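You operate a simulated robot arm through the tools that you are given. There is no shell and no other tool. Be economical: measure what you need, move in short steps, check, and stop when the job is done.

Carry out the task below with a simulated two-armed robot. There is one attempt and no reset: what you move stays moved.

JOB
Bring the rig's rim reading within 0.05 mm of zero at mark 6.
Fine: free the slide lock, hand wheel to 6, turn levelling screw one only, lock again.
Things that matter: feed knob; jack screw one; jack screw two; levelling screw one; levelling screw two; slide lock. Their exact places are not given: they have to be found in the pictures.

The check looks at the end state, three seconds after you hand in, the way a careful person would. Anything else that was tipped, shoved, dropped, spilled or broken makes it a failure.

ROBOT AND FRAMES
Two 7-joint arms with fingered hands on one trunk, on a base that drives. Base frame: it is fixed to the floor where the robot stands at the start and does not move with it; the origin is under the middle of the robot, x ahead of it, y to its left, z up. Readings come in m, degrees, newtons and seconds.
The left shoulder is at the start at [0.02, 0.123, 1.212], the right one opposite. With the tool pointing down near the work surface each hand reaches from about 0.1 to 0.5 m from the robot's upright axis, wherever it stands, measured 20 degrees to its own side. Places, roughly: feed knob [0.6, -0.2, 0.9]; jack screw one [0.4, 0, 0.9]; jack screw two [0.4, -0.1, 0.9]; levelling screw one [0.5, 0.1, 0.9]; levelling screw two [0.5, -0.1, 0.9]; slide lock [0.5, -0.2, 0.9]. Payload 2.4 kg a hand.
Tool frame (each hand has its own): the origin (TCP) lies between the finger pads and is the grasp point; the fingertips stand 0.017 m ahead of it; z points along the fingers, y is the line along which they close. Largest opening 0.088 m; the body of the gripper starts 0.047 m behind the TCP. The gripper is a hand of 3 fingers: y runs from the thumb to the fingers, the wrist lies at [0, 0, -0.165] in the tool frame.
Orientation is that of the tool frame in the base frame, as a unit quaternion [x, y, z, w]. With the fingers straight down and closing along the base's y, the tool's x points along the base's -x, its y along +y and its z along -z.

CONTROLS
- The arms move only by the tool arm_command. It takes "left_rows", "right_rows" or both (then of equal length, played together; a hand with none holds still); each is a list of rows, each an object (a shift or turn left out is 0) with "dp": the shift along the base's x, y, z in m, a list of three; "dr": the turn, a rotation vector about the base's x, y, z in rad, a list of three. In form: [{"dp": [tx, ty, tz], "dr": [wx, wy, wz]}, ...]. A call has 1 to 10 rows; each row shifts and turns the commanded pose from where the row before left it. Each row takes 0.2 s and may step no farther than 0.05 m and 8.6 degrees from the row before; otherwise, the whole call is refused. Where a pose cannot be reached the arm comes as near as it can. A force on the tool above 40 N (or 10 N above the force at the start of the call, whichever is more), or a blocked arm, ends the call early, and 0.2 s more pass. In this call time passes only in rows, and 0.2 s behind the last. The reply holds the time, the measured pose of the TCP, the force on the tool along the base axes, the opening and the grip force, in the units named above and with some noise, with the torque about the TCP (base axes, N m) and any sound that the robot's microphone picked up, and new pictures: "show" is both (left out), scene, wrist or none (wrist: the cameras of the hands that moved).
- Cameras (640 x 400 px; columns grow to the right, rows downward): "scene" is now at [0.0575, 0.0209, 1.6692]; the picture's right is [0.25, -0.97, 0.00], its down [-0.72, -0.19, -0.67] and it looks along [0.65, 0.17, -0.74] (base axes); focal length 267 px, centre (320, 200). "left" rides on the left gripper at [-0.052, 0.004, -0.066] in its tool frame; the picture's right is [-0.08, -1.00, 0.00], its down [0.78, -0.07, -0.62] and it looks along [0.62, -0.05, 0.78] (tool axes); focal length 243 px, centre (320, 200). "right" rides on the right gripper at [0.052, 0.004, -0.066] in its tool frame; the picture's right is [-0.08, 1.00, 0.00], its down [-0.78, -0.07, -0.62] and it looks along [-0.62, -0.05, 0.78] (tool axes); focal length 243 px, centre (320, 200).
- lift_body(by): slides the trunk up (or, below 0, down) by that many m; the arms and the scene camera ride with it, the base frame stays. It gives what a move gives, with no picture.
- drive_base(legs): drives the robot by 1 to 6 legs, each [ahead, left, turn to the left] in m, m and degrees, along the robot's own axes; the way and the turn of a leg run together, so that a leg with both is an arc; at most 1.5 m and 180 degrees a leg. The arms and the cameras ride along, it lands a little off, and it stops where it bumps. It gives what a move gives, and a new picture of the scene camera.
- move_fingers(finger1, finger2, thumb_bend, hand): sets how far each is bent, from 0 (flat) to 1 (curled in); at 0.3 the hand is open as for a grip, at 0.7 the pads meet at the TCP. One left out holds its place. A second passes; each finger stops where it meets its share of the squeeze, and holds until it gets a number again. It is the only way to open and close the hand. It gives what a move gives, with no picture; readings hold the bend of each and the force on the fingers (four entries, about 0 where the hand has none), thumb and palm.
- turn_head(pan, tilt): turns the head with the scene camera to pan (to the left, within 120 degrees either way) and tilt (down, from -29 to 69), counted from straight ahead of the robot. It gives what a move gives, and a new picture of the scene camera.
- measure_at(camera, pixels): for up to 12 pixels [column, row] of the newest picture of that camera ("zoom" is the newest enlarged one), the place [x, y, z] in the base frame of the surface seen there, good to about 0.002 m. It takes no simulated time.
- inspect(camera, box): a new picture of the part [left, top, right, bottom] of that camera's present view, enlarged. It takes no simulated time.
- sign_off(): hands the job in; it is judged then, once.

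Keep the steps short. Do not move on a guess: measure, check each grasp and each placing, and mend mistakes. In all there are 80 turns and 260 pictures (those below and enlarged ones count). Leave the grippers open and the arms clear of the work at the hand-in unless told otherwise, and finish with a single line.

The tools are called after "Emit:" as name(argument=value, ...) on one line, values as JSON. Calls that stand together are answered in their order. arm_command: Moves the arms, as the interface text tells. Its arguments: {"type":"object","properties":{"left_rows":{"type":"array","items":{"type":"object","properties":{"dp":{"type":"array","items":{"type":"number"}},"dr":{"type":"array","items":{"type":"number"}}}}},"right_rows":{"type":"array","items":{"type":"object","properties":{"dp":{"type":"array","items":{"type":"number"}},"dr":{"type":"array","items":{"type":"number"}}}}},"show":{"type":"string","enum":["both","scene","wrist","none"]}},"required":[]} The other tools are called the same way: lift_body (by) slides the trunk up or down; move_fingers (finger1, finger2, thumb_bend, hand) moves the fingers one by one; drive_base (legs) drives the base; turn_head (pan, tilt) turns the head that bears the scene camera; measure_at (camera, pixels) gives the place of the surface under pixels of a picture; inspect (camera, box) takes an enlarged picture of a part of a camera's view; sign_off () hands the job in.

At the start:

```text
time_s: 0.0
left_tcp_pos: [0.3619, 0.2525, 1.3181]
left_ee_rot: [0.0, 1.0, 0.0, 0.001]
left_ft_force: [-1.4, 0.6, -0.7]
left_moment: [0.0, 0.03, 0.03]
left_grip_width: 0.0876
left_grip_force: 0.1
left_shape: jaw
left_bend: [0.3, 0.3, 0.3]
left_finger forces: [0.1, 0.1, 0.0, 0.0, 0.0, 0.0]
right_tcp_pos: [0.2686, -0.0591, 1.3165]
right_ee_rot: [0.0, 1.0, 0.001, 0.0]
right_ft_force: [0.2, -0.1, 0.0]
right_moment: [0.0, 0.0, 0.0]
right_grip_width: 0.088
right_grip_force: 0.0
right_shape: jaw
right_bend: [0.3, 0.3, 0.3]
right_finger forces: [0.0, 0.0, 0.1, 0.0, 0.0, 0.0]
trunk travel left (down, up): [-0.425, 0.405]
robot x, y, heading: [0.0023, 0.0038, 0.0]
head pan, tilt: [14.7, 47.9]
```

scene: 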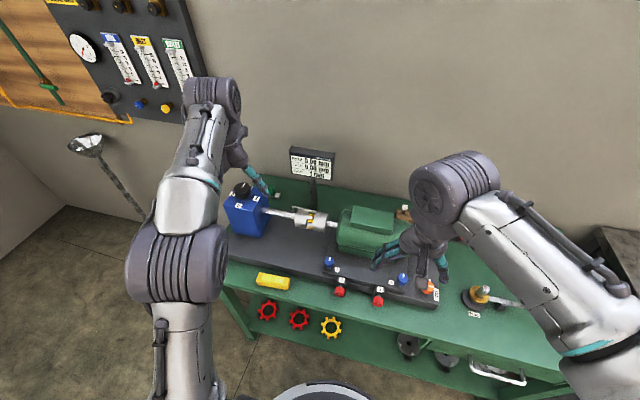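
right: 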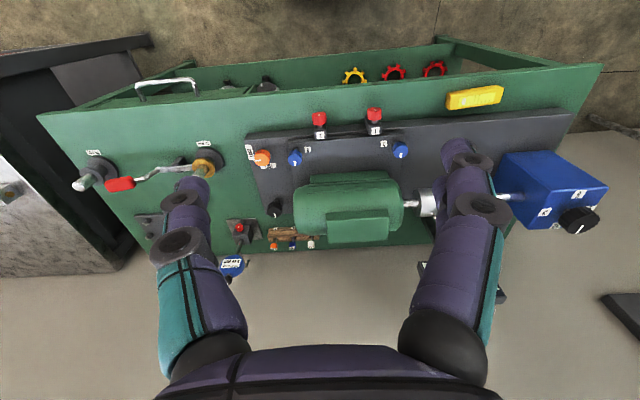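
left: 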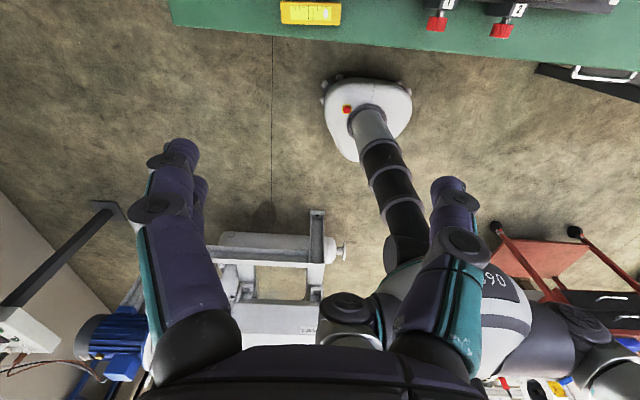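

I see the rig on the green bench: blue screws, red screws, an orange piece, a knob and a display. I'll enlarge these parts first.

Emit:
inspect(camera="scene", box=[280, 140, 360, 190])

Emit:
inspect(camera="right", box=[220, 90, 420, 215])

Emit:
inspect(camera="right", box=[70, 130, 270, 255])

Emit:
inspect(camera="scene", box=[210, 170, 370, 270])

```text
8.00 times, centred on (320, 165) of scene
```

zoom: 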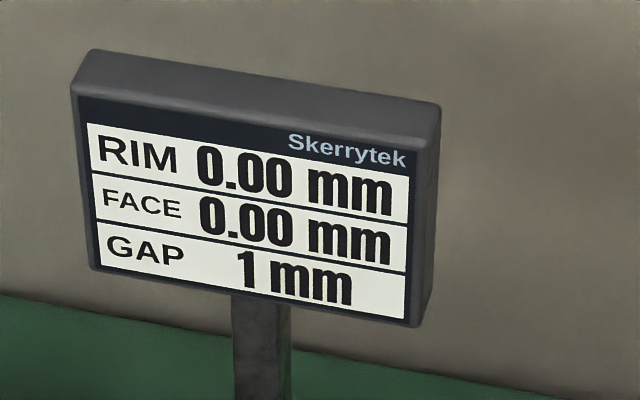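

```text
3.20 times, centred on (320, 152) of right
```

zoom: 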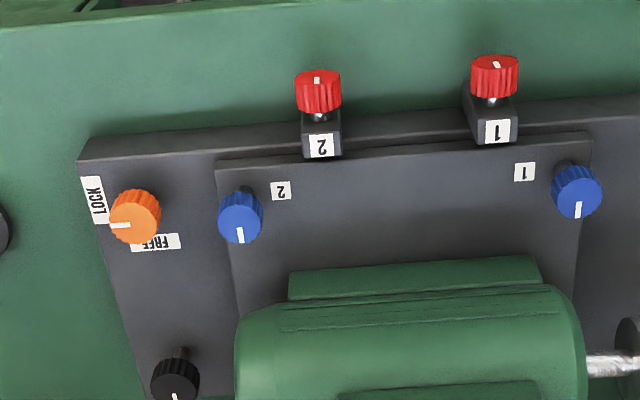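

```text
3.20 times, centred on (170, 192) of right
```

zoom: 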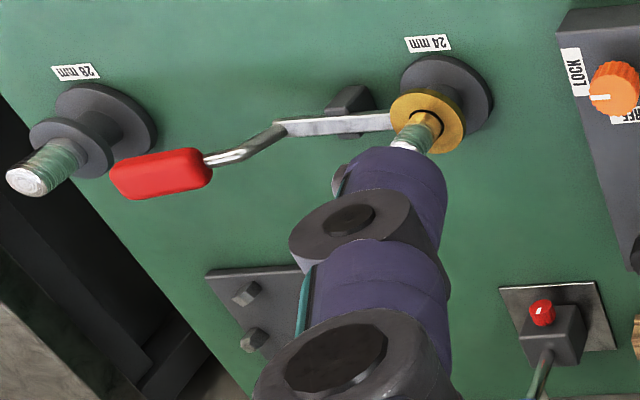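

```text
4.00 times, centred on (290, 220) of scene
```

zoom: 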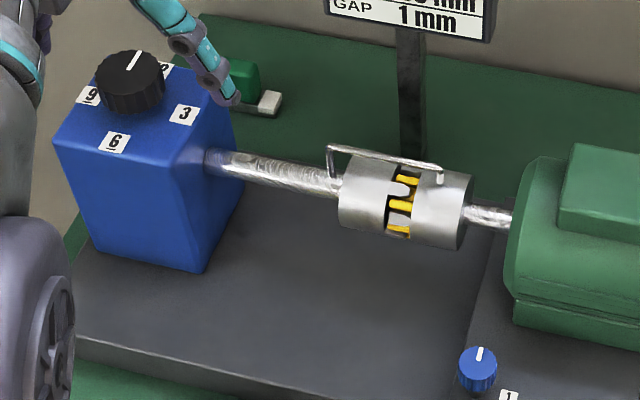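

The black hand wheel sits on the blue box with marks 12/3/6/9. The orange slide lock points at LOCK. I'll measure their places and take closer looks.

Emit:
measure_at(camera="right", pixels=[[578, 219], [401, 150], [295, 157], [262, 158], [275, 208], [374, 114], [319, 119], [560, 205], [450, 215], [380, 160], [245, 155], [239, 229]])

Emit:
measure_at(camera="scene", pixels=[[242, 189], [329, 261], [403, 277], [432, 293], [403, 221], [340, 291], [378, 300], [265, 210], [312, 160], [310, 220], [277, 196], [271, 281]])

Emit:
inspect(camera="scene", box=[310, 230, 470, 330])

Emit:
inspect(camera="right", box=[490, 140, 630, 228])

Emit:
inspect(camera="right", box=[220, 185, 340, 260])

```text
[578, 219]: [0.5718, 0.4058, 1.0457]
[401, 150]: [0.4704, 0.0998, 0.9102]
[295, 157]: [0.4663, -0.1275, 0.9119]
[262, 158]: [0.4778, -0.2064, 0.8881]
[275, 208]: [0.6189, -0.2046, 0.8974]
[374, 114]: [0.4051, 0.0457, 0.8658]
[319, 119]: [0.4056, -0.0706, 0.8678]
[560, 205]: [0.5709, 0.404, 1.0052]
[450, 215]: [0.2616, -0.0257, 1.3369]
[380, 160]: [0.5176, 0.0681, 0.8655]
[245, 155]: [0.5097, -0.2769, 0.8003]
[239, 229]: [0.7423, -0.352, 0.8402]
```

```text
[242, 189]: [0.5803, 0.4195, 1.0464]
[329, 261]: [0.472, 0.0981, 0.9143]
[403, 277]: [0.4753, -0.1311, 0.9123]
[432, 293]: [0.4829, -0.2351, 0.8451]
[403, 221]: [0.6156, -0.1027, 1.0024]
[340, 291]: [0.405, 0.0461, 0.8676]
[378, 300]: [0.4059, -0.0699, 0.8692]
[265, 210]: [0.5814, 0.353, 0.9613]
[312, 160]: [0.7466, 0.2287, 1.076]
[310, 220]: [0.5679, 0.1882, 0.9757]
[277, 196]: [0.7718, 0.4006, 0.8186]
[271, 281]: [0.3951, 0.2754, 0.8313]
```

```text
4.00 times, centred on (390, 280) of scene
```

zoom: 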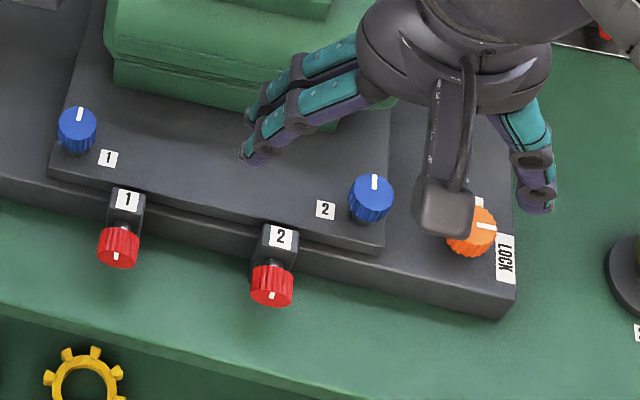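

```text
4.55 times, centred on (560, 184) of right
```

zoom: 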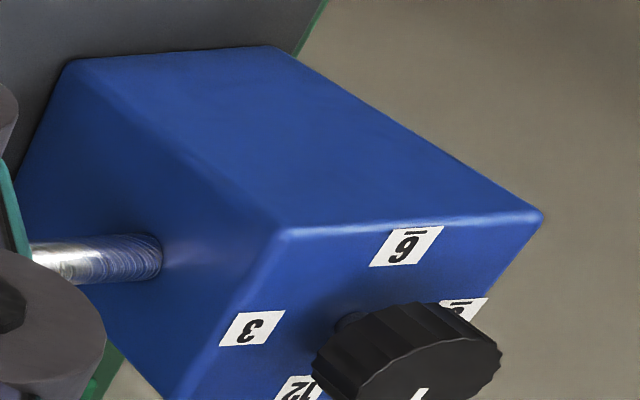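

```text
5.33 times, centred on (280, 222) of right
```

zoom: 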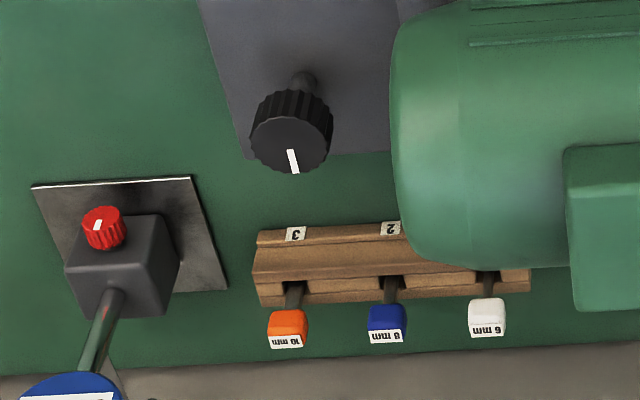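

I'll check the clearance between my base and the bench edge, since the wheel is a far reach.

Emit:
measure_at(camera="left", pixels=[[365, 80], [345, 42], [250, 30], [330, 90], [405, 90], [370, 52], [365, 100]])

Emit:
inspect(camera="left", box=[240, 0, 480, 150])

Emit:
measure_at(camera="scene", pixels=[[300, 388], [340, 384], [268, 310], [299, 319], [331, 327], [250, 290], [380, 325]])

```text
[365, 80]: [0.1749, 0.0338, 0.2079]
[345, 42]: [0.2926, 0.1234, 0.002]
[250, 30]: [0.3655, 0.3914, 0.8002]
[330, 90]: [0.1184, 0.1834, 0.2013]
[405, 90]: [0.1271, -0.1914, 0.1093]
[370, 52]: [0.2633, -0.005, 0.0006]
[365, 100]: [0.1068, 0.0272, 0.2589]
```

```text
2.67 times, centred on (360, 75) of left
```

zoom: 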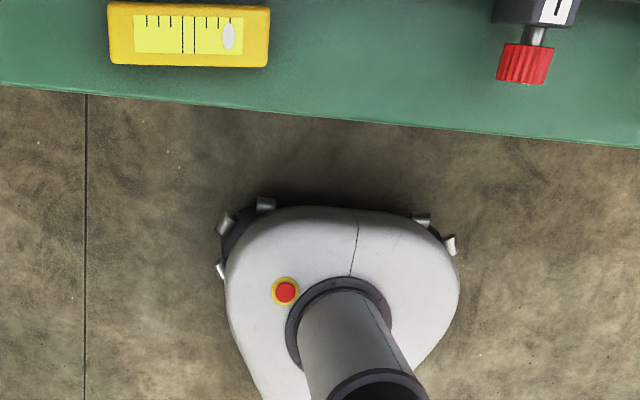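

```text
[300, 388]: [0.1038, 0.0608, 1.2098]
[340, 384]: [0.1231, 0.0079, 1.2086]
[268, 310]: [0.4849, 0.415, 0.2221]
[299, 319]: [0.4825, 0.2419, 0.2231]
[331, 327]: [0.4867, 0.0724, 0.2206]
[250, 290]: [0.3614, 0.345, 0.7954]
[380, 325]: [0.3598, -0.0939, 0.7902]
```

My base front is at x≈0.20 and the bench edge at 0.36, so I can drive ahead 0.10 m safely.

Emit:
drive_base(legs=[[0.1, 0, 0]])

```text
time_s: 1.1
left_tcp_pos: [0.4624, 0.2524, 1.3185]
left_ee_rot: [0.0, 1.0, 0.0, -0.001]
left_ft_force: [1.2, 0.4, 0.4]
left_moment: [0.01, 0.03, 0.03]
left_grip_width: 0.0879
left_grip_force: 0.1
left_shape: jaw
left_bend: [0.3, 0.3, 0.3]
left_finger forces: [0.1, 0.1, 0.0, 0.0, 0.0, 0.0]
right_tcp_pos: [0.3715, -0.0578, 1.3162]
right_ee_rot: [-0.001, 1.0, 0.0, 0.0]
right_ft_force: [-0.2, -0.4, 0.7]
right_moment: [0.01, 0.0, 0.0]
right_grip_width: 0.0878
right_grip_force: 0.1
right_shape: jaw
right_bend: [0.3, 0.3, 0.3]
right_finger forces: [0.0, 0.0, 0.0, 0.1, 0.1, 0.0]
trunk travel left (down, up): [-0.425, 0.405]
robot x, y, heading: [0.1037, -0.003, -0.1]
head pan, tilt: [14.7, 47.9]
```

scene: 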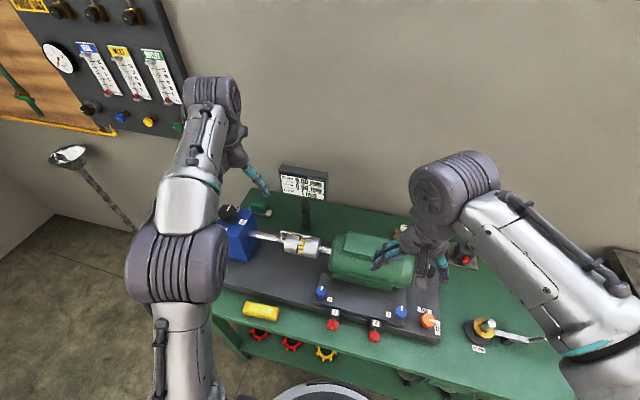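

Bringing the right hand above the slide lock (about [0.48, -0.207]), staying high.

Emit:
arm_command(right_rows=[{"dp": [0.027, -0.037, 0]}, {"dp": [0.027, -0.037, 0]}, {"dp": [0.027, -0.037, -0.02]}, {"dp": [0.027, -0.037, -0.04]}, {"dp": [0, 0, -0.04]}, {"dp": [0, 0, -0.04]}, {"dp": [0, 0, -0.04]}, {"dp": [0, 0, -0.03]}, {"dp": [0, 0, 0]}])

```text
refused: row 4 steps farther than a row can; nothing moved
```

The combined step was too long, so I'll use smaller ones.

Emit:
arm_command(right_rows=[{"dp": [0.027, -0.037, 0]}, {"dp": [0.027, -0.037, 0]}, {"dp": [0.027, -0.037, 0]}, {"dp": [0.027, -0.037, 0]}, {"dp": [0, 0, -0.045]}, {"dp": [0, 0, -0.045]}, {"dp": [0, 0, -0.045]}, {"dp": [0, 0, -0.045]}, {"dp": [0, 0, -0.03]}, {"dp": [0, 0, 0]}])

```text
time_s: 3.4
left_tcp_pos: [0.4618, 0.2526, 1.3191]
left_ee_rot: [0.0, 1.0, 0.001, 0.001]
left_ft_force: [-0.5, 0.4, 0.1]
left_moment: [0.01, 0.02, -0.02]
left_grip_width: 0.0876
left_grip_force: 0.1
left_shape: jaw
left_bend: [0.3, 0.3, 0.3]
left_finger forces: [0.0, 0.0, 0.0, 0.0, 0.0, 0.0]
right_tcp_pos: [0.4787, -0.2054, 1.1088]
right_ee_rot: [-0.001, 1.0, 0.0, 0.0]
right_ft_force: [-0.7, 0.4, 0.3]
right_moment: [0.02, 0.0, 0.01]
right_grip_width: 0.088
right_grip_force: 0.1
right_shape: jaw
right_bend: [0.3, 0.3, 0.3]
right_finger forces: [0.0, 0.0, 0.0, 0.0, 0.0, 0.1]
trunk travel left (down, up): [-0.425, 0.405]
robot x, y, heading: [0.1011, 0.0034, 0.2]
head pan, tilt: [14.7, 47.9]
```

scene: 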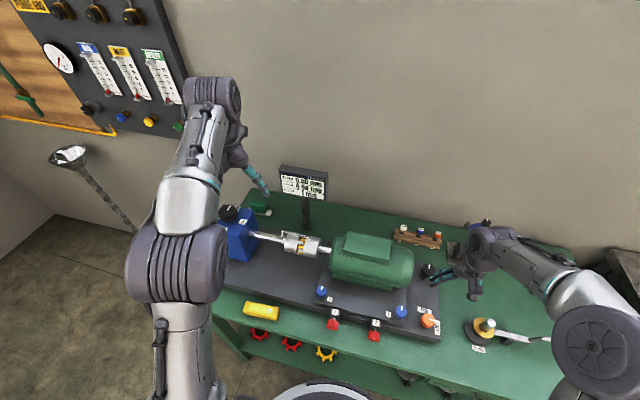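
right: 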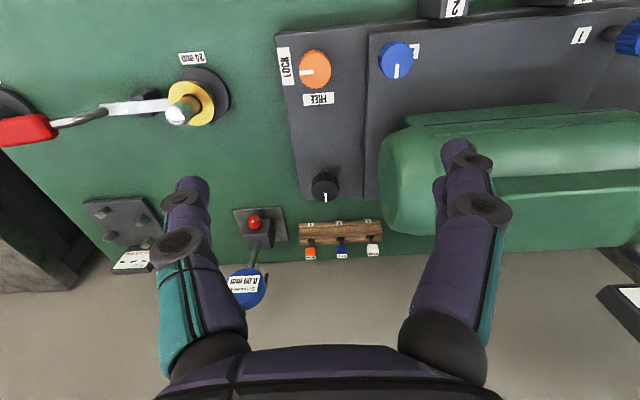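

Measuring the lock knob's edges, and reading the signs.

Emit:
measure_at(camera="right", pixels=[[315, 65], [301, 68], [330, 68], [315, 52], [315, 82], [304, 71], [322, 70], [396, 60], [396, 72], [325, 185], [340, 60], [300, 98]])

Emit:
inspect(camera="right", box=[270, 30, 430, 130])

Emit:
inspect(camera="right", box=[90, 200, 290, 325])

Emit:
inspect(camera="scene", box=[390, 290, 470, 340])

```text
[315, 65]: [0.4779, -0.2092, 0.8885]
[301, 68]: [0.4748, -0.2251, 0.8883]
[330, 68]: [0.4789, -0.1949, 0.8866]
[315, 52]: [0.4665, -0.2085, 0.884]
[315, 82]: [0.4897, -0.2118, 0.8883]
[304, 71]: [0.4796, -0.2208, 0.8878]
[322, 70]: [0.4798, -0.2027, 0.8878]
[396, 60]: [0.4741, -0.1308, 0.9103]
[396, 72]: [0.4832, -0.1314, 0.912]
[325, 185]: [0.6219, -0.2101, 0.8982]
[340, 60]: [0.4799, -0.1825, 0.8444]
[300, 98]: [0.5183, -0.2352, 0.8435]
```

```text
4.00 times, centred on (350, 80) of right
```

zoom: 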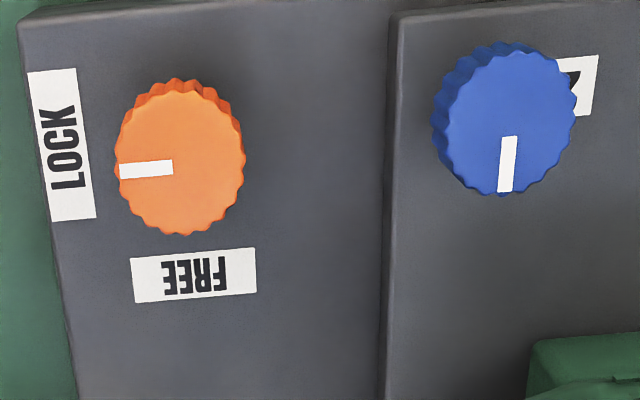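

```text
3.20 times, centred on (190, 262) of right
```

zoom: 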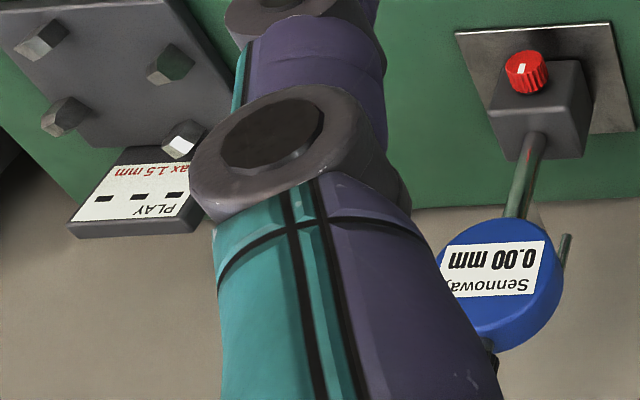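

```text
8.00 times, centred on (430, 315) of scene
```

zoom: 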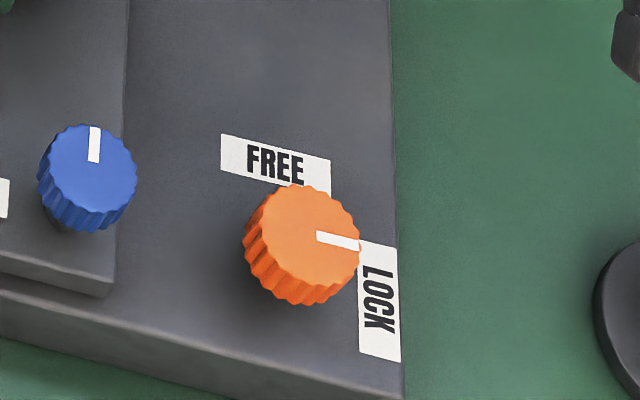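

The lock centre is about [0.479, -0.210] with its top at z 0.888. FREE lies at +x and LOCK at -y, so freeing it is a +90° turn about z. I'll part-close the fingers to clear screw two.

Emit:
move_fingers(hand="right", finger1=0.43, finger2=0.43, thumb_bend=0.43)

Emit:
arm_command(right_rows=[{"dp": [0, -0.004, -0.03], "dr": [0, 0, -0.13]}, {"dp": [0, 0, -0.03], "dr": [0, 0, -0.13]}, {"dp": [0, 0, -0.03], "dr": [0, 0, -0.13]}, {"dp": [0, 0, -0.03], "dr": [0, 0, -0.13]}, {"dp": [0, 0, -0.03], "dr": [0, 0, -0.13]}, {"dp": [0, 0, -0.02], "dr": [0, 0, -0.13]}, {"dp": [0, 0, 0]}])

```text
time_s: 4.3
left_tcp_pos: [0.4612, 0.2534, 1.3202]
left_ee_rot: [0.0, 1.0, 0.0, -0.001]
left_ft_force: [-0.1, 0.8, 0.5]
left_moment: [0.01, 0.02, 0.0]
left_grip_width: 0.0879
left_grip_force: 0.0
left_shape: jaw
left_bend: [0.3, 0.3, 0.3]
left_finger forces: [0.0, 0.1, 0.1, 0.1, 0.1, 0.0]
right_tcp_pos: [0.4801, -0.2045, 1.1086]
right_ee_rot: [-0.001, 1.0, 0.0, 0.001]
right_ft_force: [0.4, 0.8, 0.4]
right_moment: [0.01, -0.03, -0.01]
right_grip_width: 0.0565
right_grip_force: 0.0
right_shape: fingers
right_bend: [0.43, 0.43, 0.43]
right_finger forces: [0.0, 0.0, 0.1, 0.1, 0.0, 0.0]
trunk travel left (down, up): [-0.425, 0.405]
robot x, y, heading: [0.1046, 0.0006, 0.2]
head pan, tilt: [14.7, 47.9]
```

```text
time_s: 6.0
left_tcp_pos: [0.4617, 0.2539, 1.3202]
left_ee_rot: [0.0, 1.0, 0.001, 0.001]
left_ft_force: [0.2, 0.4, -0.9]
left_moment: [0.01, -0.01, 0.02]
left_grip_width: 0.0878
left_grip_force: 0.0
left_shape: jaw
left_bend: [0.3, 0.3, 0.3]
left_finger forces: [0.0, 0.0, 0.0, 0.0, 0.1, 0.0]
right_tcp_pos: [0.4816, -0.2109, 0.9366]
right_ee_rot: [0.38, 0.925, 0.0, -0.001]
right_ft_force: [-0.4, 0.1, 0.2]
right_moment: [-0.02, -0.01, 0.02]
right_grip_width: 0.0564
right_grip_force: 0.1
right_shape: fingers
right_bend: [0.43, 0.43, 0.43]
right_finger forces: [0.0, 0.0, 0.0, 0.1, 0.0, 0.1]
trunk travel left (down, up): [-0.425, 0.405]
robot x, y, heading: [0.1032, -0.0013, 0.2]
head pan, tilt: [14.7, 47.9]
```

scene: 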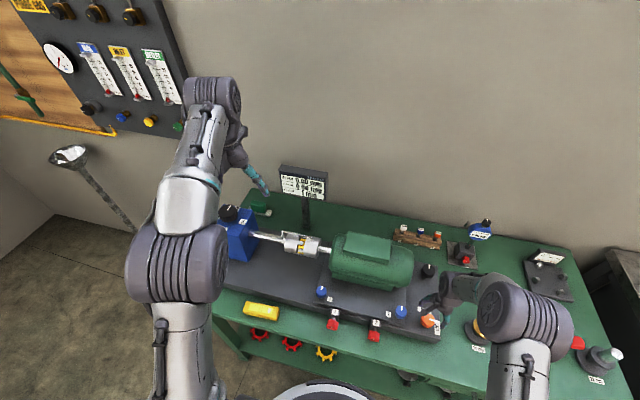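
right: 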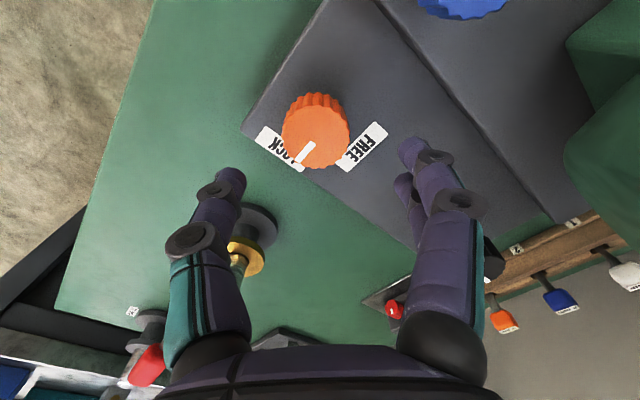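

Over the knob and aligned. Lowering 0.055 m.

Emit:
arm_command(right_rows=[{"dp": [-0.001, 0, -0.025]}, {"dp": [0, 0, -0.02]}, {"dp": [0, 0, -0.01]}, {"dp": [0, 0, 0]}], show="wrist")

Emit:
move_fingers(hand="right", finger1=0.65, finger2=0.65, thumb_bend=0.65)

```text
time_s: 7.0
left_tcp_pos: [0.4626, 0.2525, 1.3188]
left_ee_rot: [0.0, 1.0, 0.0, 0.0]
left_ft_force: [-0.6, 0.0, 0.2]
left_moment: [0.01, 0.02, 0.02]
left_grip_width: 0.0877
left_grip_force: 0.0
left_shape: jaw
left_bend: [0.3, 0.3, 0.3]
left_finger forces: [0.0, 0.0, 0.0, 0.1, 0.0, 0.0]
right_tcp_pos: [0.4793, -0.2105, 0.882]
right_ee_rot: [0.38, 0.925, 0.0, 0.0]
right_ft_force: [-0.3, -0.3, -0.7]
right_moment: [-0.07, -0.02, -0.01]
right_grip_width: 0.0564
right_grip_force: 0.2
right_shape: fingers
right_bend: [0.43, 0.43, 0.43]
right_finger forces: [0.0, 0.1, 0.0, 0.1, 0.1, 0.0]
trunk travel left (down, up): [-0.425, 0.405]
robot x, y, heading: [0.098, -0.0001, 0.0]
head pan, tilt: [14.7, 47.9]
```

right: 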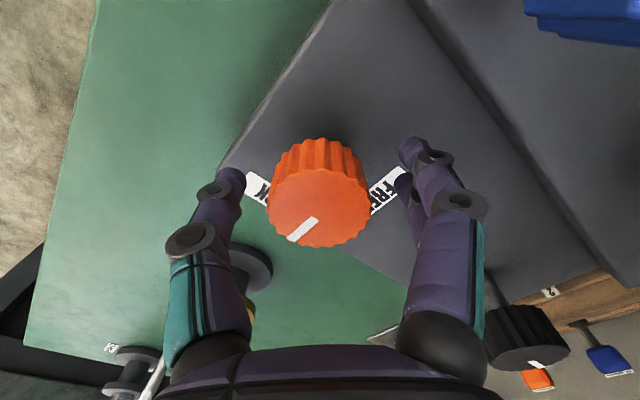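

```text
time_s: 8.0
left_tcp_pos: [0.462, 0.2537, 1.319]
left_ee_rot: [0.0, 1.0, 0.0, 0.0]
left_ft_force: [0.1, 0.2, 0.4]
left_moment: [-0.01, 0.01, 0.0]
left_grip_width: 0.0878
left_grip_force: 0.1
left_shape: jaw
left_bend: [0.3, 0.3, 0.3]
left_finger forces: [0.0, 0.0, 0.1, 0.1, 0.0, 0.1]
right_tcp_pos: [0.4791, -0.2104, 0.882]
right_ee_rot: [0.379, 0.925, 0.001, 0.0]
right_ft_force: [-0.2, 0.3, -2.1]
right_moment: [0.01, 0.04, 0.0]
right_grip_width: 0.0257
right_grip_force: 5.9
right_shape: fingers
right_bend: [0.58, 0.57, 0.59]
right_finger forces: [2.9, 3.2, 0.0, 0.0, 6.0, 0.0]
trunk travel left (down, up): [-0.425, 0.405]
robot x, y, heading: [0.0998, -0.0012, -0.1]
head pan, tilt: [14.7, 47.9]
```

The grip is firm (5.9 N at 26 mm). I'll turn about +83° and check.

Emit:
arm_command(right_rows=[{"dr": [0, 0, 0.145]}, {"dr": [0, 0, 0.145]}, {"dr": [0, 0, 0.145]}, {"dr": [0, 0, 0.145]}, {"dr": [0, 0, 0.145]}, {"dr": [0, 0, 0.145]}, {"dr": [0, 0, 0.145]}, {"dr": [0, 0, 0.145]}, {"dr": [0, 0, 0.145]}, {"dr": [0, 0, 0.145]}], show="wrist")

```text
time_s: 10.2
left_tcp_pos: [0.4613, 0.2516, 1.3206]
left_ee_rot: [0.001, 1.0, -0.001, 0.0]
left_ft_force: [0.3, 0.0, -0.1]
left_moment: [0.01, 0.01, -0.02]
left_grip_width: 0.0879
left_grip_force: 0.0
left_shape: jaw
left_bend: [0.3, 0.3, 0.3]
left_finger forces: [0.1, 0.0, 0.1, 0.1, 0.1, 0.0]
right_tcp_pos: [0.4771, -0.212, 0.8804]
right_ee_rot: [-0.331, 0.944, 0.0, 0.001]
right_ft_force: [-1.3, -3.8, 2.2]
right_moment: [-0.04, 0.03, -0.08]
right_grip_width: 0.0255
right_grip_force: 6.7
right_shape: fingers
right_bend: [0.6, 0.58, 0.6]
right_finger forces: [2.8, 3.2, 0.1, 0.0, 7.1, 0.1]
trunk travel left (down, up): [-0.425, 0.405]
robot x, y, heading: [0.1006, 0.0006, 0.1]
head pan, tilt: [14.7, 47.9]
```

right: 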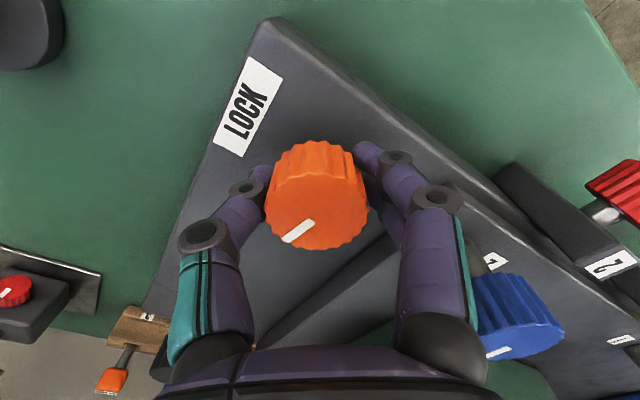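

The knob is following the hand. I'll give the last ~7.5°.

Emit:
arm_command(right_rows=[{"dr": [0, 0, 0.07]}, {"dr": [0, 0, 0.065]}, {"dr": [0, 0, 0]}], show="wrist")

Emit:
move_fingers(hand="right", finger1=0.43, finger2=0.43, thumb_bend=0.43)

Emit:
arm_command(right_rows=[{"dp": [0, 0, 0.03]}, {"dp": [0, 0, 0.04]}, {"dp": [0, 0, 0.04]}, {"dp": [0, 0, 0.04], "dr": [0, 0, -0.13]}, {"dp": [0, 0, 0.04], "dr": [0, 0, -0.13]}, {"dp": [0, 0, 0.04], "dr": [0, 0, -0.13]}, {"dr": [0, 0, -0.13]}, {"dr": [0, 0, -0.13]}, {"dr": [0, 0, -0.145]}])

Emit:
inspect(camera="right", box=[240, 0, 480, 150])

Emit:
inspect(camera="scene", box=[270, 155, 350, 205])

```text
time_s: 10.9
left_tcp_pos: [0.4606, 0.2535, 1.3199]
left_ee_rot: [0.0, 1.0, 0.001, 0.0]
left_ft_force: [-0.2, 0.2, -0.9]
left_moment: [-0.04, -0.03, -0.03]
left_grip_width: 0.0881
left_grip_force: 0.0
left_shape: jaw
left_bend: [0.3, 0.3, 0.3]
left_finger forces: [0.0, 0.0, 0.0, 0.0, 0.0, 0.0]
right_tcp_pos: [0.4775, -0.2111, 0.8817]
right_ee_rot: [-0.393, 0.92, 0.0, 0.0]
right_ft_force: [-2.4, -6.7, 4.2]
right_moment: [-0.1, 0.02, -0.07]
right_grip_width: 0.0251
right_grip_force: 6.4
right_shape: fingers
right_bend: [0.6, 0.59, 0.6]
right_finger forces: [2.9, 2.9, 0.0, 0.0, 7.3, 0.0]
trunk travel left (down, up): [-0.425, 0.405]
robot x, y, heading: [0.103, 0.0017, 0.1]
head pan, tilt: [14.7, 47.9]
```

right: 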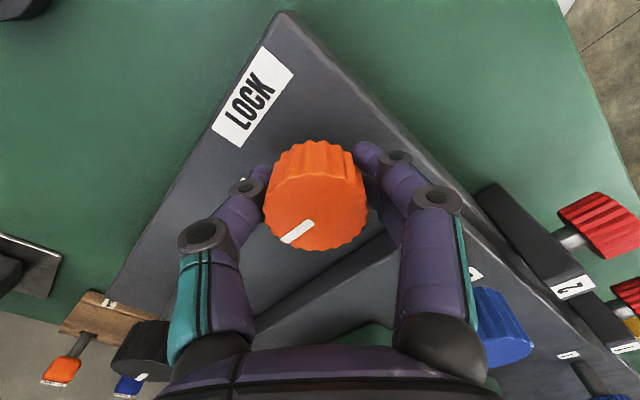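

```text
time_s: 11.9
left_tcp_pos: [0.4616, 0.2528, 1.3192]
left_ee_rot: [0.001, 1.0, 0.0, 0.0]
left_ft_force: [0.6, -0.2, 0.2]
left_moment: [0.0, -0.01, 0.01]
left_grip_width: 0.0878
left_grip_force: 0.1
left_shape: jaw
left_bend: [0.3, 0.3, 0.3]
left_finger forces: [0.0, 0.1, 0.0, 0.1, 0.0, 0.1]
right_tcp_pos: [0.4776, -0.2098, 0.8801]
right_ee_rot: [-0.393, 0.92, 0.0, -0.001]
right_ft_force: [1.3, -0.9, 1.0]
right_moment: [-0.02, 0.03, -0.01]
right_grip_width: 0.0555
right_grip_force: 0.1
right_shape: fingers
right_bend: [0.43, 0.43, 0.43]
right_finger forces: [0.0, 0.0, 0.0, 0.0, 0.1, 0.0]
trunk travel left (down, up): [-0.425, 0.405]
robot x, y, heading: [0.1013, -0.0025, 0.1]
head pan, tilt: [14.7, 47.9]
```

```text
time_s: 13.9
left_tcp_pos: [0.4616, 0.2531, 1.3196]
left_ee_rot: [0.0, 1.0, 0.0, 0.0]
left_ft_force: [-1.3, 0.2, -0.2]
left_moment: [-0.02, 0.02, 0.0]
left_grip_width: 0.0879
left_grip_force: 0.0
left_shape: jaw
left_bend: [0.3, 0.3, 0.3]
left_finger forces: [0.0, 0.0, 0.0, 0.0, 0.1, 0.0]
right_tcp_pos: [0.4778, -0.2096, 1.1114]
right_ee_rot: [-0.004, 1.0, 0.0, -0.001]
right_ft_force: [0.7, -0.1, -1.2]
right_moment: [-0.01, -0.01, -0.03]
right_grip_width: 0.0555
right_grip_force: 0.0
right_shape: fingers
right_bend: [0.43, 0.43, 0.43]
right_finger forces: [0.2, 0.1, 0.1, 0.0, 0.1, 0.0]
trunk travel left (down, up): [-0.425, 0.405]
robot x, y, heading: [0.0996, -0.0024, 0.1]
head pan, tilt: [14.7, 47.9]
```

scene: 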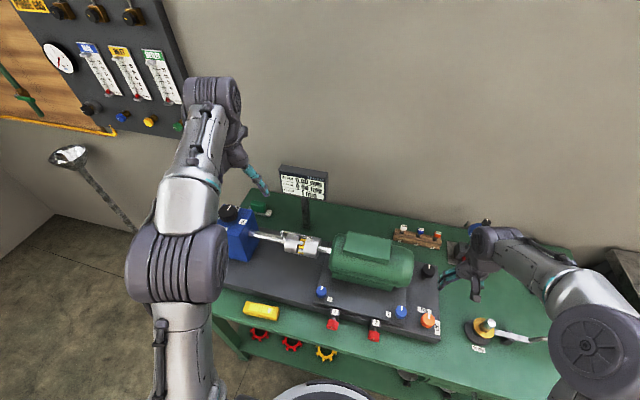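
right: 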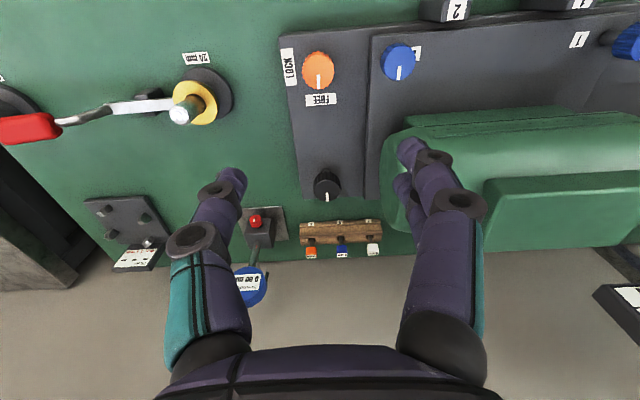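

```text
2.67 times, centred on (360, 75) of right
```

zoom: 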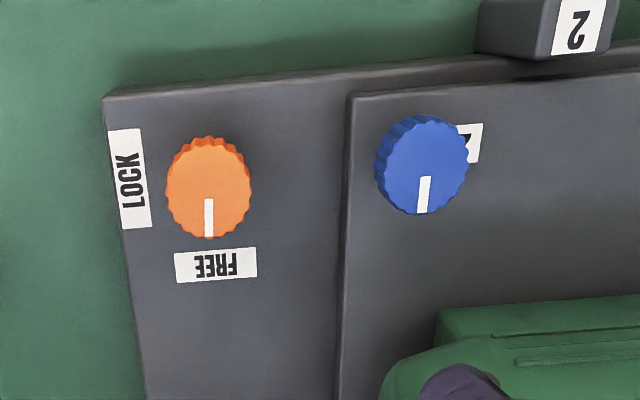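

```text
8.00 times, centred on (310, 180) of scene
```

zoom: 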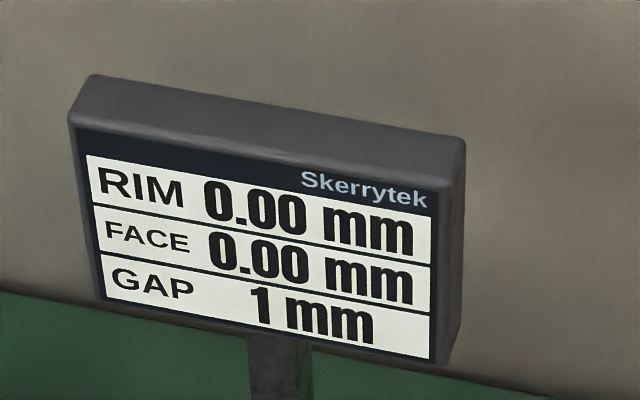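

The lock is now on FREE. I'll drive left 0.2 m so the left arm reaches the hand wheel.

Emit:
drive_base(legs=[[0, 0.2, 0]])

Emit:
arm_command(left_rows=[{"dp": [0.03, -0.01, 0]}, {"dp": [0.03, -0.01, 0]}, {"dp": [0.03, -0.01, -0.03]}, {"dp": [0.02, -0.01, -0.04]}, {"dp": [0, 0, -0.03]}, {"dp": [0, 0, 0]}])

```text
time_s: 15.5
left_tcp_pos: [0.4614, 0.4537, 1.3192]
left_ee_rot: [0.0, 1.0, -0.001, 0.0]
left_ft_force: [0.2, 0.2, -0.1]
left_moment: [0.01, 0.03, 0.01]
left_grip_width: 0.0876
left_grip_force: 0.1
left_shape: jaw
left_bend: [0.3, 0.3, 0.3]
left_finger forces: [0.0, 0.1, 0.0, 0.1, 0.0, 0.1]
right_tcp_pos: [0.4766, -0.0085, 1.1121]
right_ee_rot: [-0.005, 1.0, 0.001, -0.001]
right_ft_force: [-0.2, -0.8, -0.8]
right_moment: [-0.03, 0.02, 0.0]
right_grip_width: 0.0557
right_grip_force: 0.0
right_shape: fingers
right_bend: [0.43, 0.43, 0.43]
right_finger forces: [0.0, 0.0, 0.1, 0.1, 0.1, 0.0]
trunk travel left (down, up): [-0.425, 0.405]
robot x, y, heading: [0.1006, 0.2027, 0.1]
head pan, tilt: [14.7, 47.9]
```

scene: 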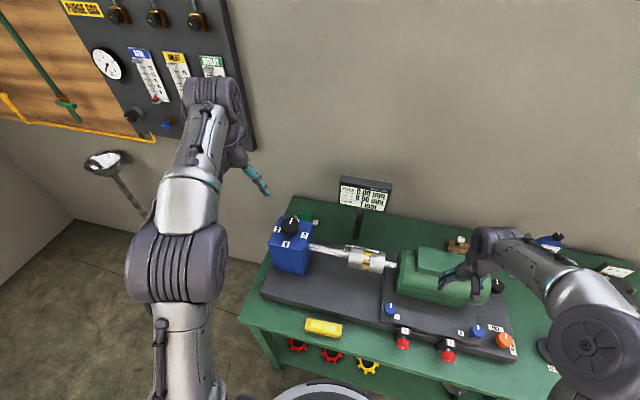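

```text
time_s: 16.9
left_tcp_pos: [0.5352, 0.4217, 1.2106]
left_ee_rot: [0.0, 1.0, 0.0, 0.0]
left_ft_force: [-0.6, -0.6, 0.4]
left_moment: [0.0, 0.0, 0.01]
left_grip_width: 0.0879
left_grip_force: 0.1
left_shape: jaw
left_bend: [0.3, 0.3, 0.3]
left_finger forces: [0.1, 0.1, 0.1, 0.1, 0.1, 0.0]
left hand out of reach, approached as far as the arm can: row 2, 3
right_tcp_pos: [0.4772, -0.0092, 1.1108]
right_ee_rot: [-0.005, 1.0, 0.0, -0.001]
right_ft_force: [-0.5, 0.5, 1.2]
right_moment: [-0.04, 0.0, -0.01]
right_grip_width: 0.0555
right_grip_force: 0.1
right_shape: fingers
right_bend: [0.43, 0.43, 0.43]
right_finger forces: [0.1, 0.0, 0.1, 0.0, 0.1, 0.0]
trunk travel left (down, up): [-0.425, 0.405]
robot x, y, heading: [0.1002, 0.1987, 0.1]
head pan, tilt: [14.7, 47.9]
```

scene: 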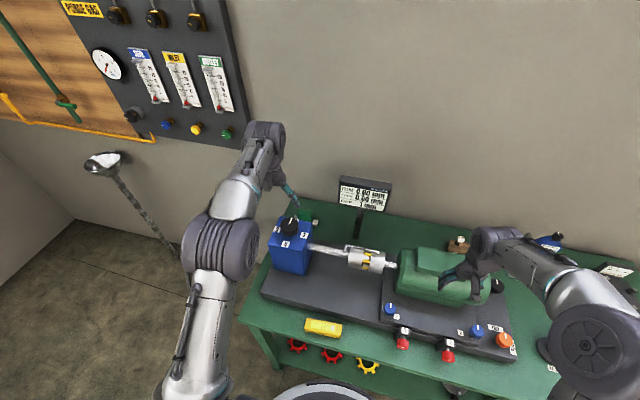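
left: 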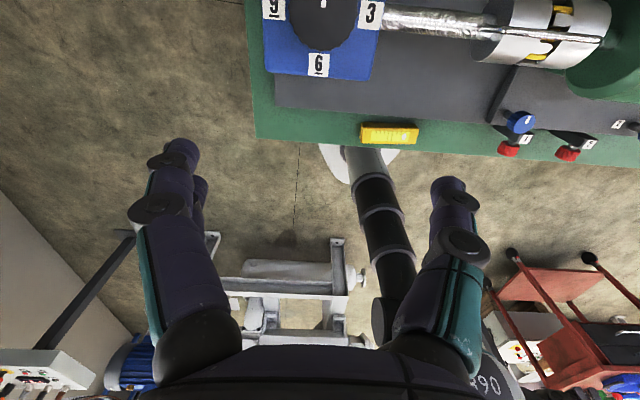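

The reach limit came from the height. At this level I'll measure the wheel.

Emit:
measure_at(camera="left", pixels=[[323, 20], [295, 20], [351, 20], [322, 45], [323, 4], [318, 65], [370, 14]])

Emit:
measure_at(camera="scene", pixels=[[291, 225], [282, 226], [300, 226], [291, 217], [291, 233]])

Emit:
inspect(camera="scene", box=[250, 200, 330, 250])

```text
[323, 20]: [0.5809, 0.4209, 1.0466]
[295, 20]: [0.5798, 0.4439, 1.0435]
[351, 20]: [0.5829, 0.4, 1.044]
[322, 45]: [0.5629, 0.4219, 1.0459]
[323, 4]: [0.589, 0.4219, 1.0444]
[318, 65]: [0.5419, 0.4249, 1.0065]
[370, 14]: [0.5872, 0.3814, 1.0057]
```

```text
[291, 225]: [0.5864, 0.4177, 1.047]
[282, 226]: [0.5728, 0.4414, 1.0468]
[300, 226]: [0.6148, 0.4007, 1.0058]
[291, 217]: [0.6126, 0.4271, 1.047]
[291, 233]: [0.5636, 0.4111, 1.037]
```

```text
8.00 times, centred on (290, 225) of scene
```

zoom: 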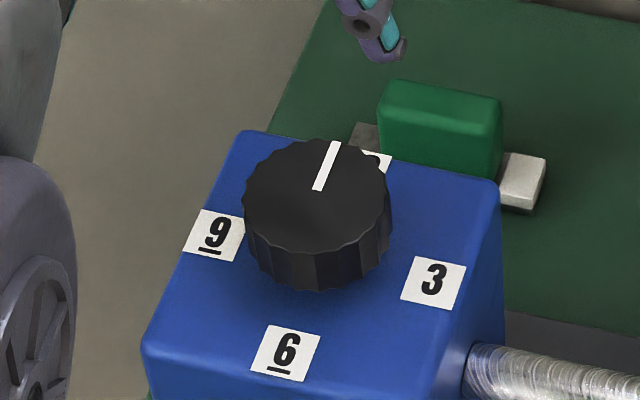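

The wheel centre is about [0.587, 0.421], 50 mm across, with its top at z 1.047. I'll drive 0.03 m closer for reach margin, then pre-turn the hand -45° above it.

Emit:
drive_base(legs=[[0.03, 0, 0]])

Emit:
arm_command(left_rows=[{"dp": [0.01, 0, -0.02], "dr": [0, 0, -0.13]}, {"dp": [0.01, 0, -0.02], "dr": [0, 0, -0.13]}, {"dr": [0, 0, -0.13], "dp": [0, 0, -0.02]}, {"dr": [0, 0, -0.13], "dp": [0, 0, -0.02]}, {"dr": [0, 0, -0.13]}, {"dr": [0, 0, -0.13]}, {}], show="wrist")

```text
time_s: 17.8
left_tcp_pos: [0.5672, 0.4208, 1.2115]
left_ee_rot: [0.0, 1.0, 0.0, 0.0]
left_ft_force: [-0.6, -0.1, 1.4]
left_moment: [0.01, 0.0, 0.01]
left_grip_width: 0.0878
left_grip_force: 0.1
left_shape: jaw
left_bend: [0.3, 0.3, 0.3]
left_finger forces: [0.0, 0.0, 0.0, 0.1, 0.1, 0.1]
right_tcp_pos: [0.5085, -0.0094, 1.1103]
right_ee_rot: [-0.005, 1.0, -0.001, -0.001]
right_ft_force: [0.3, 0.3, 0.1]
right_moment: [0.01, -0.02, -0.04]
right_grip_width: 0.0554
right_grip_force: 0.0
right_shape: fingers
right_bend: [0.43, 0.43, 0.43]
right_finger forces: [0.0, 0.0, 0.0, 0.1, 0.0, 0.0]
trunk travel left (down, up): [-0.425, 0.405]
robot x, y, heading: [0.1306, 0.201, 0.1]
head pan, tilt: [14.7, 47.9]
```

scene: 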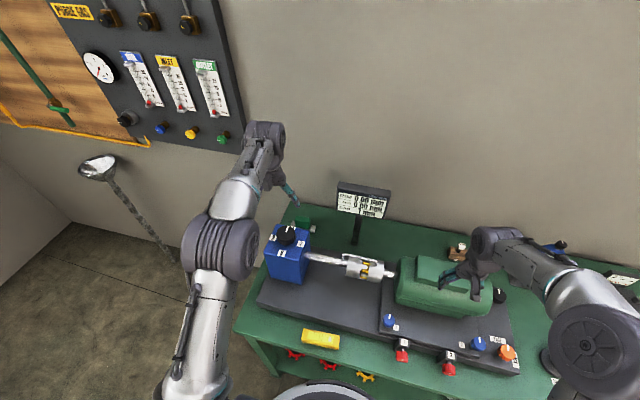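

```text
time_s: 19.4
left_tcp_pos: [0.5869, 0.4235, 1.1325]
left_ee_rot: [0.381, 0.925, 0.001, 0.0]
left_ft_force: [0.9, 0.1, -1.0]
left_moment: [-0.04, -0.01, 0.02]
left_grip_width: 0.088
left_grip_force: 0.0
left_shape: jaw
left_bend: [0.3, 0.3, 0.3]
left_finger forces: [0.0, 0.0, 0.1, 0.0, 0.0, 0.0]
right_tcp_pos: [0.5062, -0.0111, 1.1126]
right_ee_rot: [-0.005, 1.0, 0.001, 0.0]
right_ft_force: [-0.1, -0.2, 0.4]
right_moment: [0.01, 0.02, 0.02]
right_grip_width: 0.0553
right_grip_force: 0.1
right_shape: fingers
right_bend: [0.43, 0.43, 0.43]
right_finger forces: [0.0, 0.0, 0.0, 0.0, 0.0, 0.0]
trunk travel left (down, up): [-0.425, 0.405]
robot x, y, heading: [0.1293, 0.2018, 0.1]
head pan, tilt: [14.7, 47.9]
```

left: 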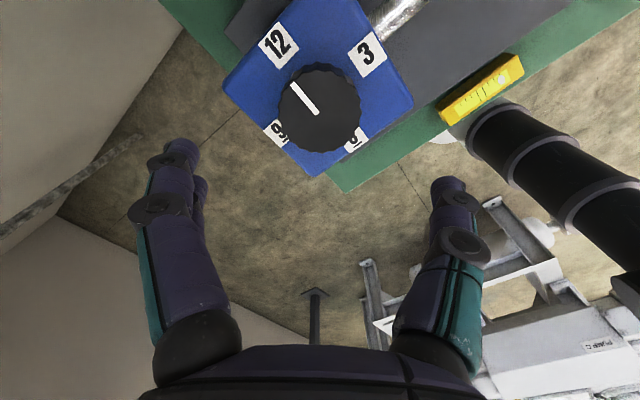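

Centred over the wheel. Lowering to z≈1.037 and closing.

Emit:
arm_command(left_rows=[{"dp": [0, -0.002, -0.03]}, {"dp": [0, 0, -0.03]}, {"dp": [0, 0, -0.02]}, {"dp": [0, 0, -0.015]}, {}], show="wrist")

Emit:
move_fingers(hand="left", finger1=0.58, finger2=0.58, thumb_bend=0.58)

```text
time_s: 20.6
left_tcp_pos: [0.5857, 0.42, 1.0369]
left_ee_rot: [0.381, 0.925, 0.001, 0.0]
left_ft_force: [0.5, 0.2, 0.0]
left_moment: [-0.03, 0.02, 0.02]
left_grip_width: 0.0879
left_grip_force: 0.1
left_shape: jaw
left_bend: [0.3, 0.3, 0.3]
left_finger forces: [0.0, 0.0, 0.1, 0.1, 0.0, 0.0]
right_tcp_pos: [0.5067, -0.0101, 1.1111]
right_ee_rot: [-0.005, 1.0, 0.0, 0.0]
right_ft_force: [-0.5, -0.2, -0.4]
right_moment: [-0.03, -0.01, 0.02]
right_grip_width: 0.0554
right_grip_force: 0.0
right_shape: fingers
right_bend: [0.43, 0.43, 0.43]
right_finger forces: [0.0, 0.0, 0.0, 0.0, 0.0, 0.0]
trunk travel left (down, up): [-0.425, 0.405]
robot x, y, heading: [0.1307, 0.1974, 0.3]
head pan, tilt: [14.7, 47.9]
```

left: 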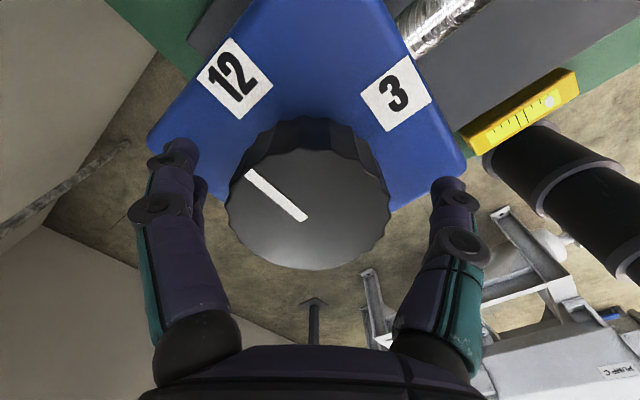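

```text
time_s: 21.6
left_tcp_pos: [0.5853, 0.4196, 1.0357]
left_ee_rot: [0.38, 0.925, 0.0, -0.001]
left_ft_force: [3.7, 2.6, -1.2]
left_moment: [-0.01, -0.04, -0.06]
left_grip_width: 0.0434
left_grip_force: 7.2
left_shape: fingers
left_bend: [0.48, 0.47, 0.53]
left_finger forces: [4.2, 4.8, 0.0, 0.1, 4.5, 0.1]
right_tcp_pos: [0.5073, -0.0087, 1.1112]
right_ee_rot: [-0.006, 1.0, 0.0, 0.0]
right_ft_force: [-0.5, 0.8, 0.3]
right_moment: [0.0, 0.03, 0.02]
right_grip_width: 0.0555
right_grip_force: 0.0
right_shape: fingers
right_bend: [0.43, 0.43, 0.43]
right_finger forces: [0.0, 0.0, 0.0, 0.0, 0.0, 0.0]
trunk travel left (down, up): [-0.425, 0.405]
robot x, y, heading: [0.1286, 0.1971, 0.2]
head pan, tilt: [14.7, 47.9]
```

The grip holds at 7 N, with a slight offset toward the finger side. I'll ease over 2 mm and turn about +85°.

Emit:
arm_command(left_rows=[{"dp": [0.002, 0.002, 0]}, {"dr": [0, 0, 0.148]}, {"dr": [0, 0, 0.148]}, {"dr": [0, 0, 0.148]}, {"dr": [0, 0, 0.148]}, {"dr": [0, 0, 0.148]}, {"dr": [0, 0, 0.148]}, {"dr": [0, 0, 0.148]}, {"dr": [0, 0, 0.148]}, {"dr": [0, 0, 0.148]}])

Emit:
inspect(camera="scene", box=[330, 175, 400, 219])

```text
time_s: 23.8
left_tcp_pos: [0.5879, 0.4247, 1.0369]
left_ee_rot: [-0.273, 0.962, 0.001, 0.0]
left_ft_force: [3.7, 6.6, -2.0]
left_moment: [0.17, -0.06, -0.35]
left_grip_width: 0.0435
left_grip_force: 8.1
left_shape: fingers
left_bend: [0.49, 0.48, 0.53]
left_finger forces: [7.0, 4.3, 0.0, 0.1, 4.9, 0.0]
right_tcp_pos: [0.5075, -0.0097, 1.1112]
right_ee_rot: [-0.005, 1.0, -0.001, 0.0]
right_ft_force: [-0.4, 1.2, 0.6]
right_moment: [0.0, -0.02, 0.01]
right_grip_width: 0.0552
right_grip_force: 0.0
right_shape: fingers
right_bend: [0.43, 0.43, 0.43]
right_finger forces: [0.0, 0.0, 0.0, 0.1, 0.1, 0.0]
trunk travel left (down, up): [-0.425, 0.405]
robot x, y, heading: [0.1311, 0.2037, -0.1]
head pan, tilt: [14.7, 47.9]
```

scene: 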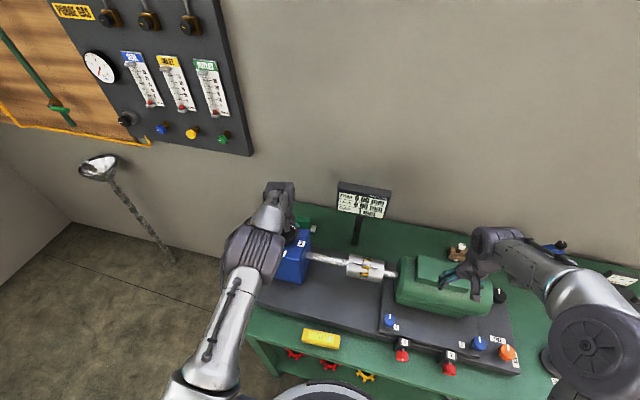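
left: 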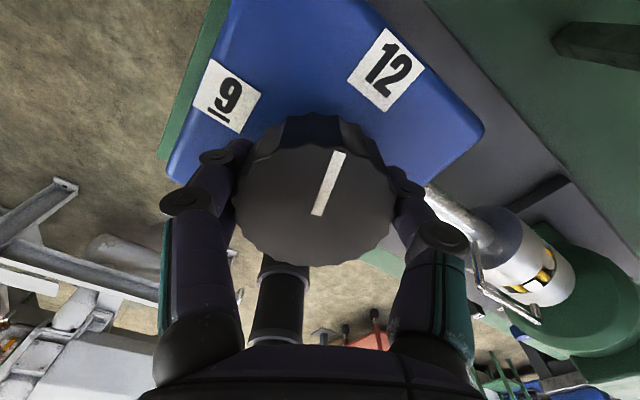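

```text
9.09 times, centred on (365, 197) of scene
```

zoom: 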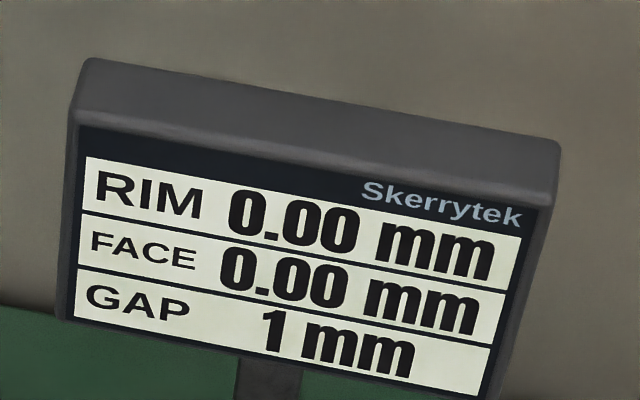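

The wheel turned only a little and slipped, with the pointer about 13° off 12. I'll squeeze harder and see what force I get.

Emit:
move_fingers(hand="left", finger1=0.85, finger2=0.85, thumb_bend=0.85)

```text
time_s: 24.8
left_tcp_pos: [0.5884, 0.4221, 1.0358]
left_ee_rot: [-0.272, 0.962, 0.0, -0.002]
left_ft_force: [5.6, 2.3, -2.1]
left_moment: [0.11, -0.02, -0.15]
left_grip_width: 0.0427
left_grip_force: 12.2
left_shape: fingers
left_bend: [0.47, 0.47, 0.57]
left_finger forces: [7.0, 5.2, 0.1, 0.0, 12.3, 0.1]
right_tcp_pos: [0.5081, -0.0103, 1.1104]
right_ee_rot: [-0.005, 1.0, 0.0, 0.001]
right_ft_force: [0.2, -0.7, -0.1]
right_moment: [-0.01, 0.01, -0.02]
right_grip_width: 0.0554
right_grip_force: 0.0
right_shape: fingers
right_bend: [0.43, 0.43, 0.43]
right_finger forces: [0.1, 0.1, 0.1, 0.0, 0.0, 0.0]
trunk travel left (down, up): [-0.425, 0.405]
robot x, y, heading: [0.129, 0.1969, 0.2]
head pan, tilt: [14.7, 47.9]
```

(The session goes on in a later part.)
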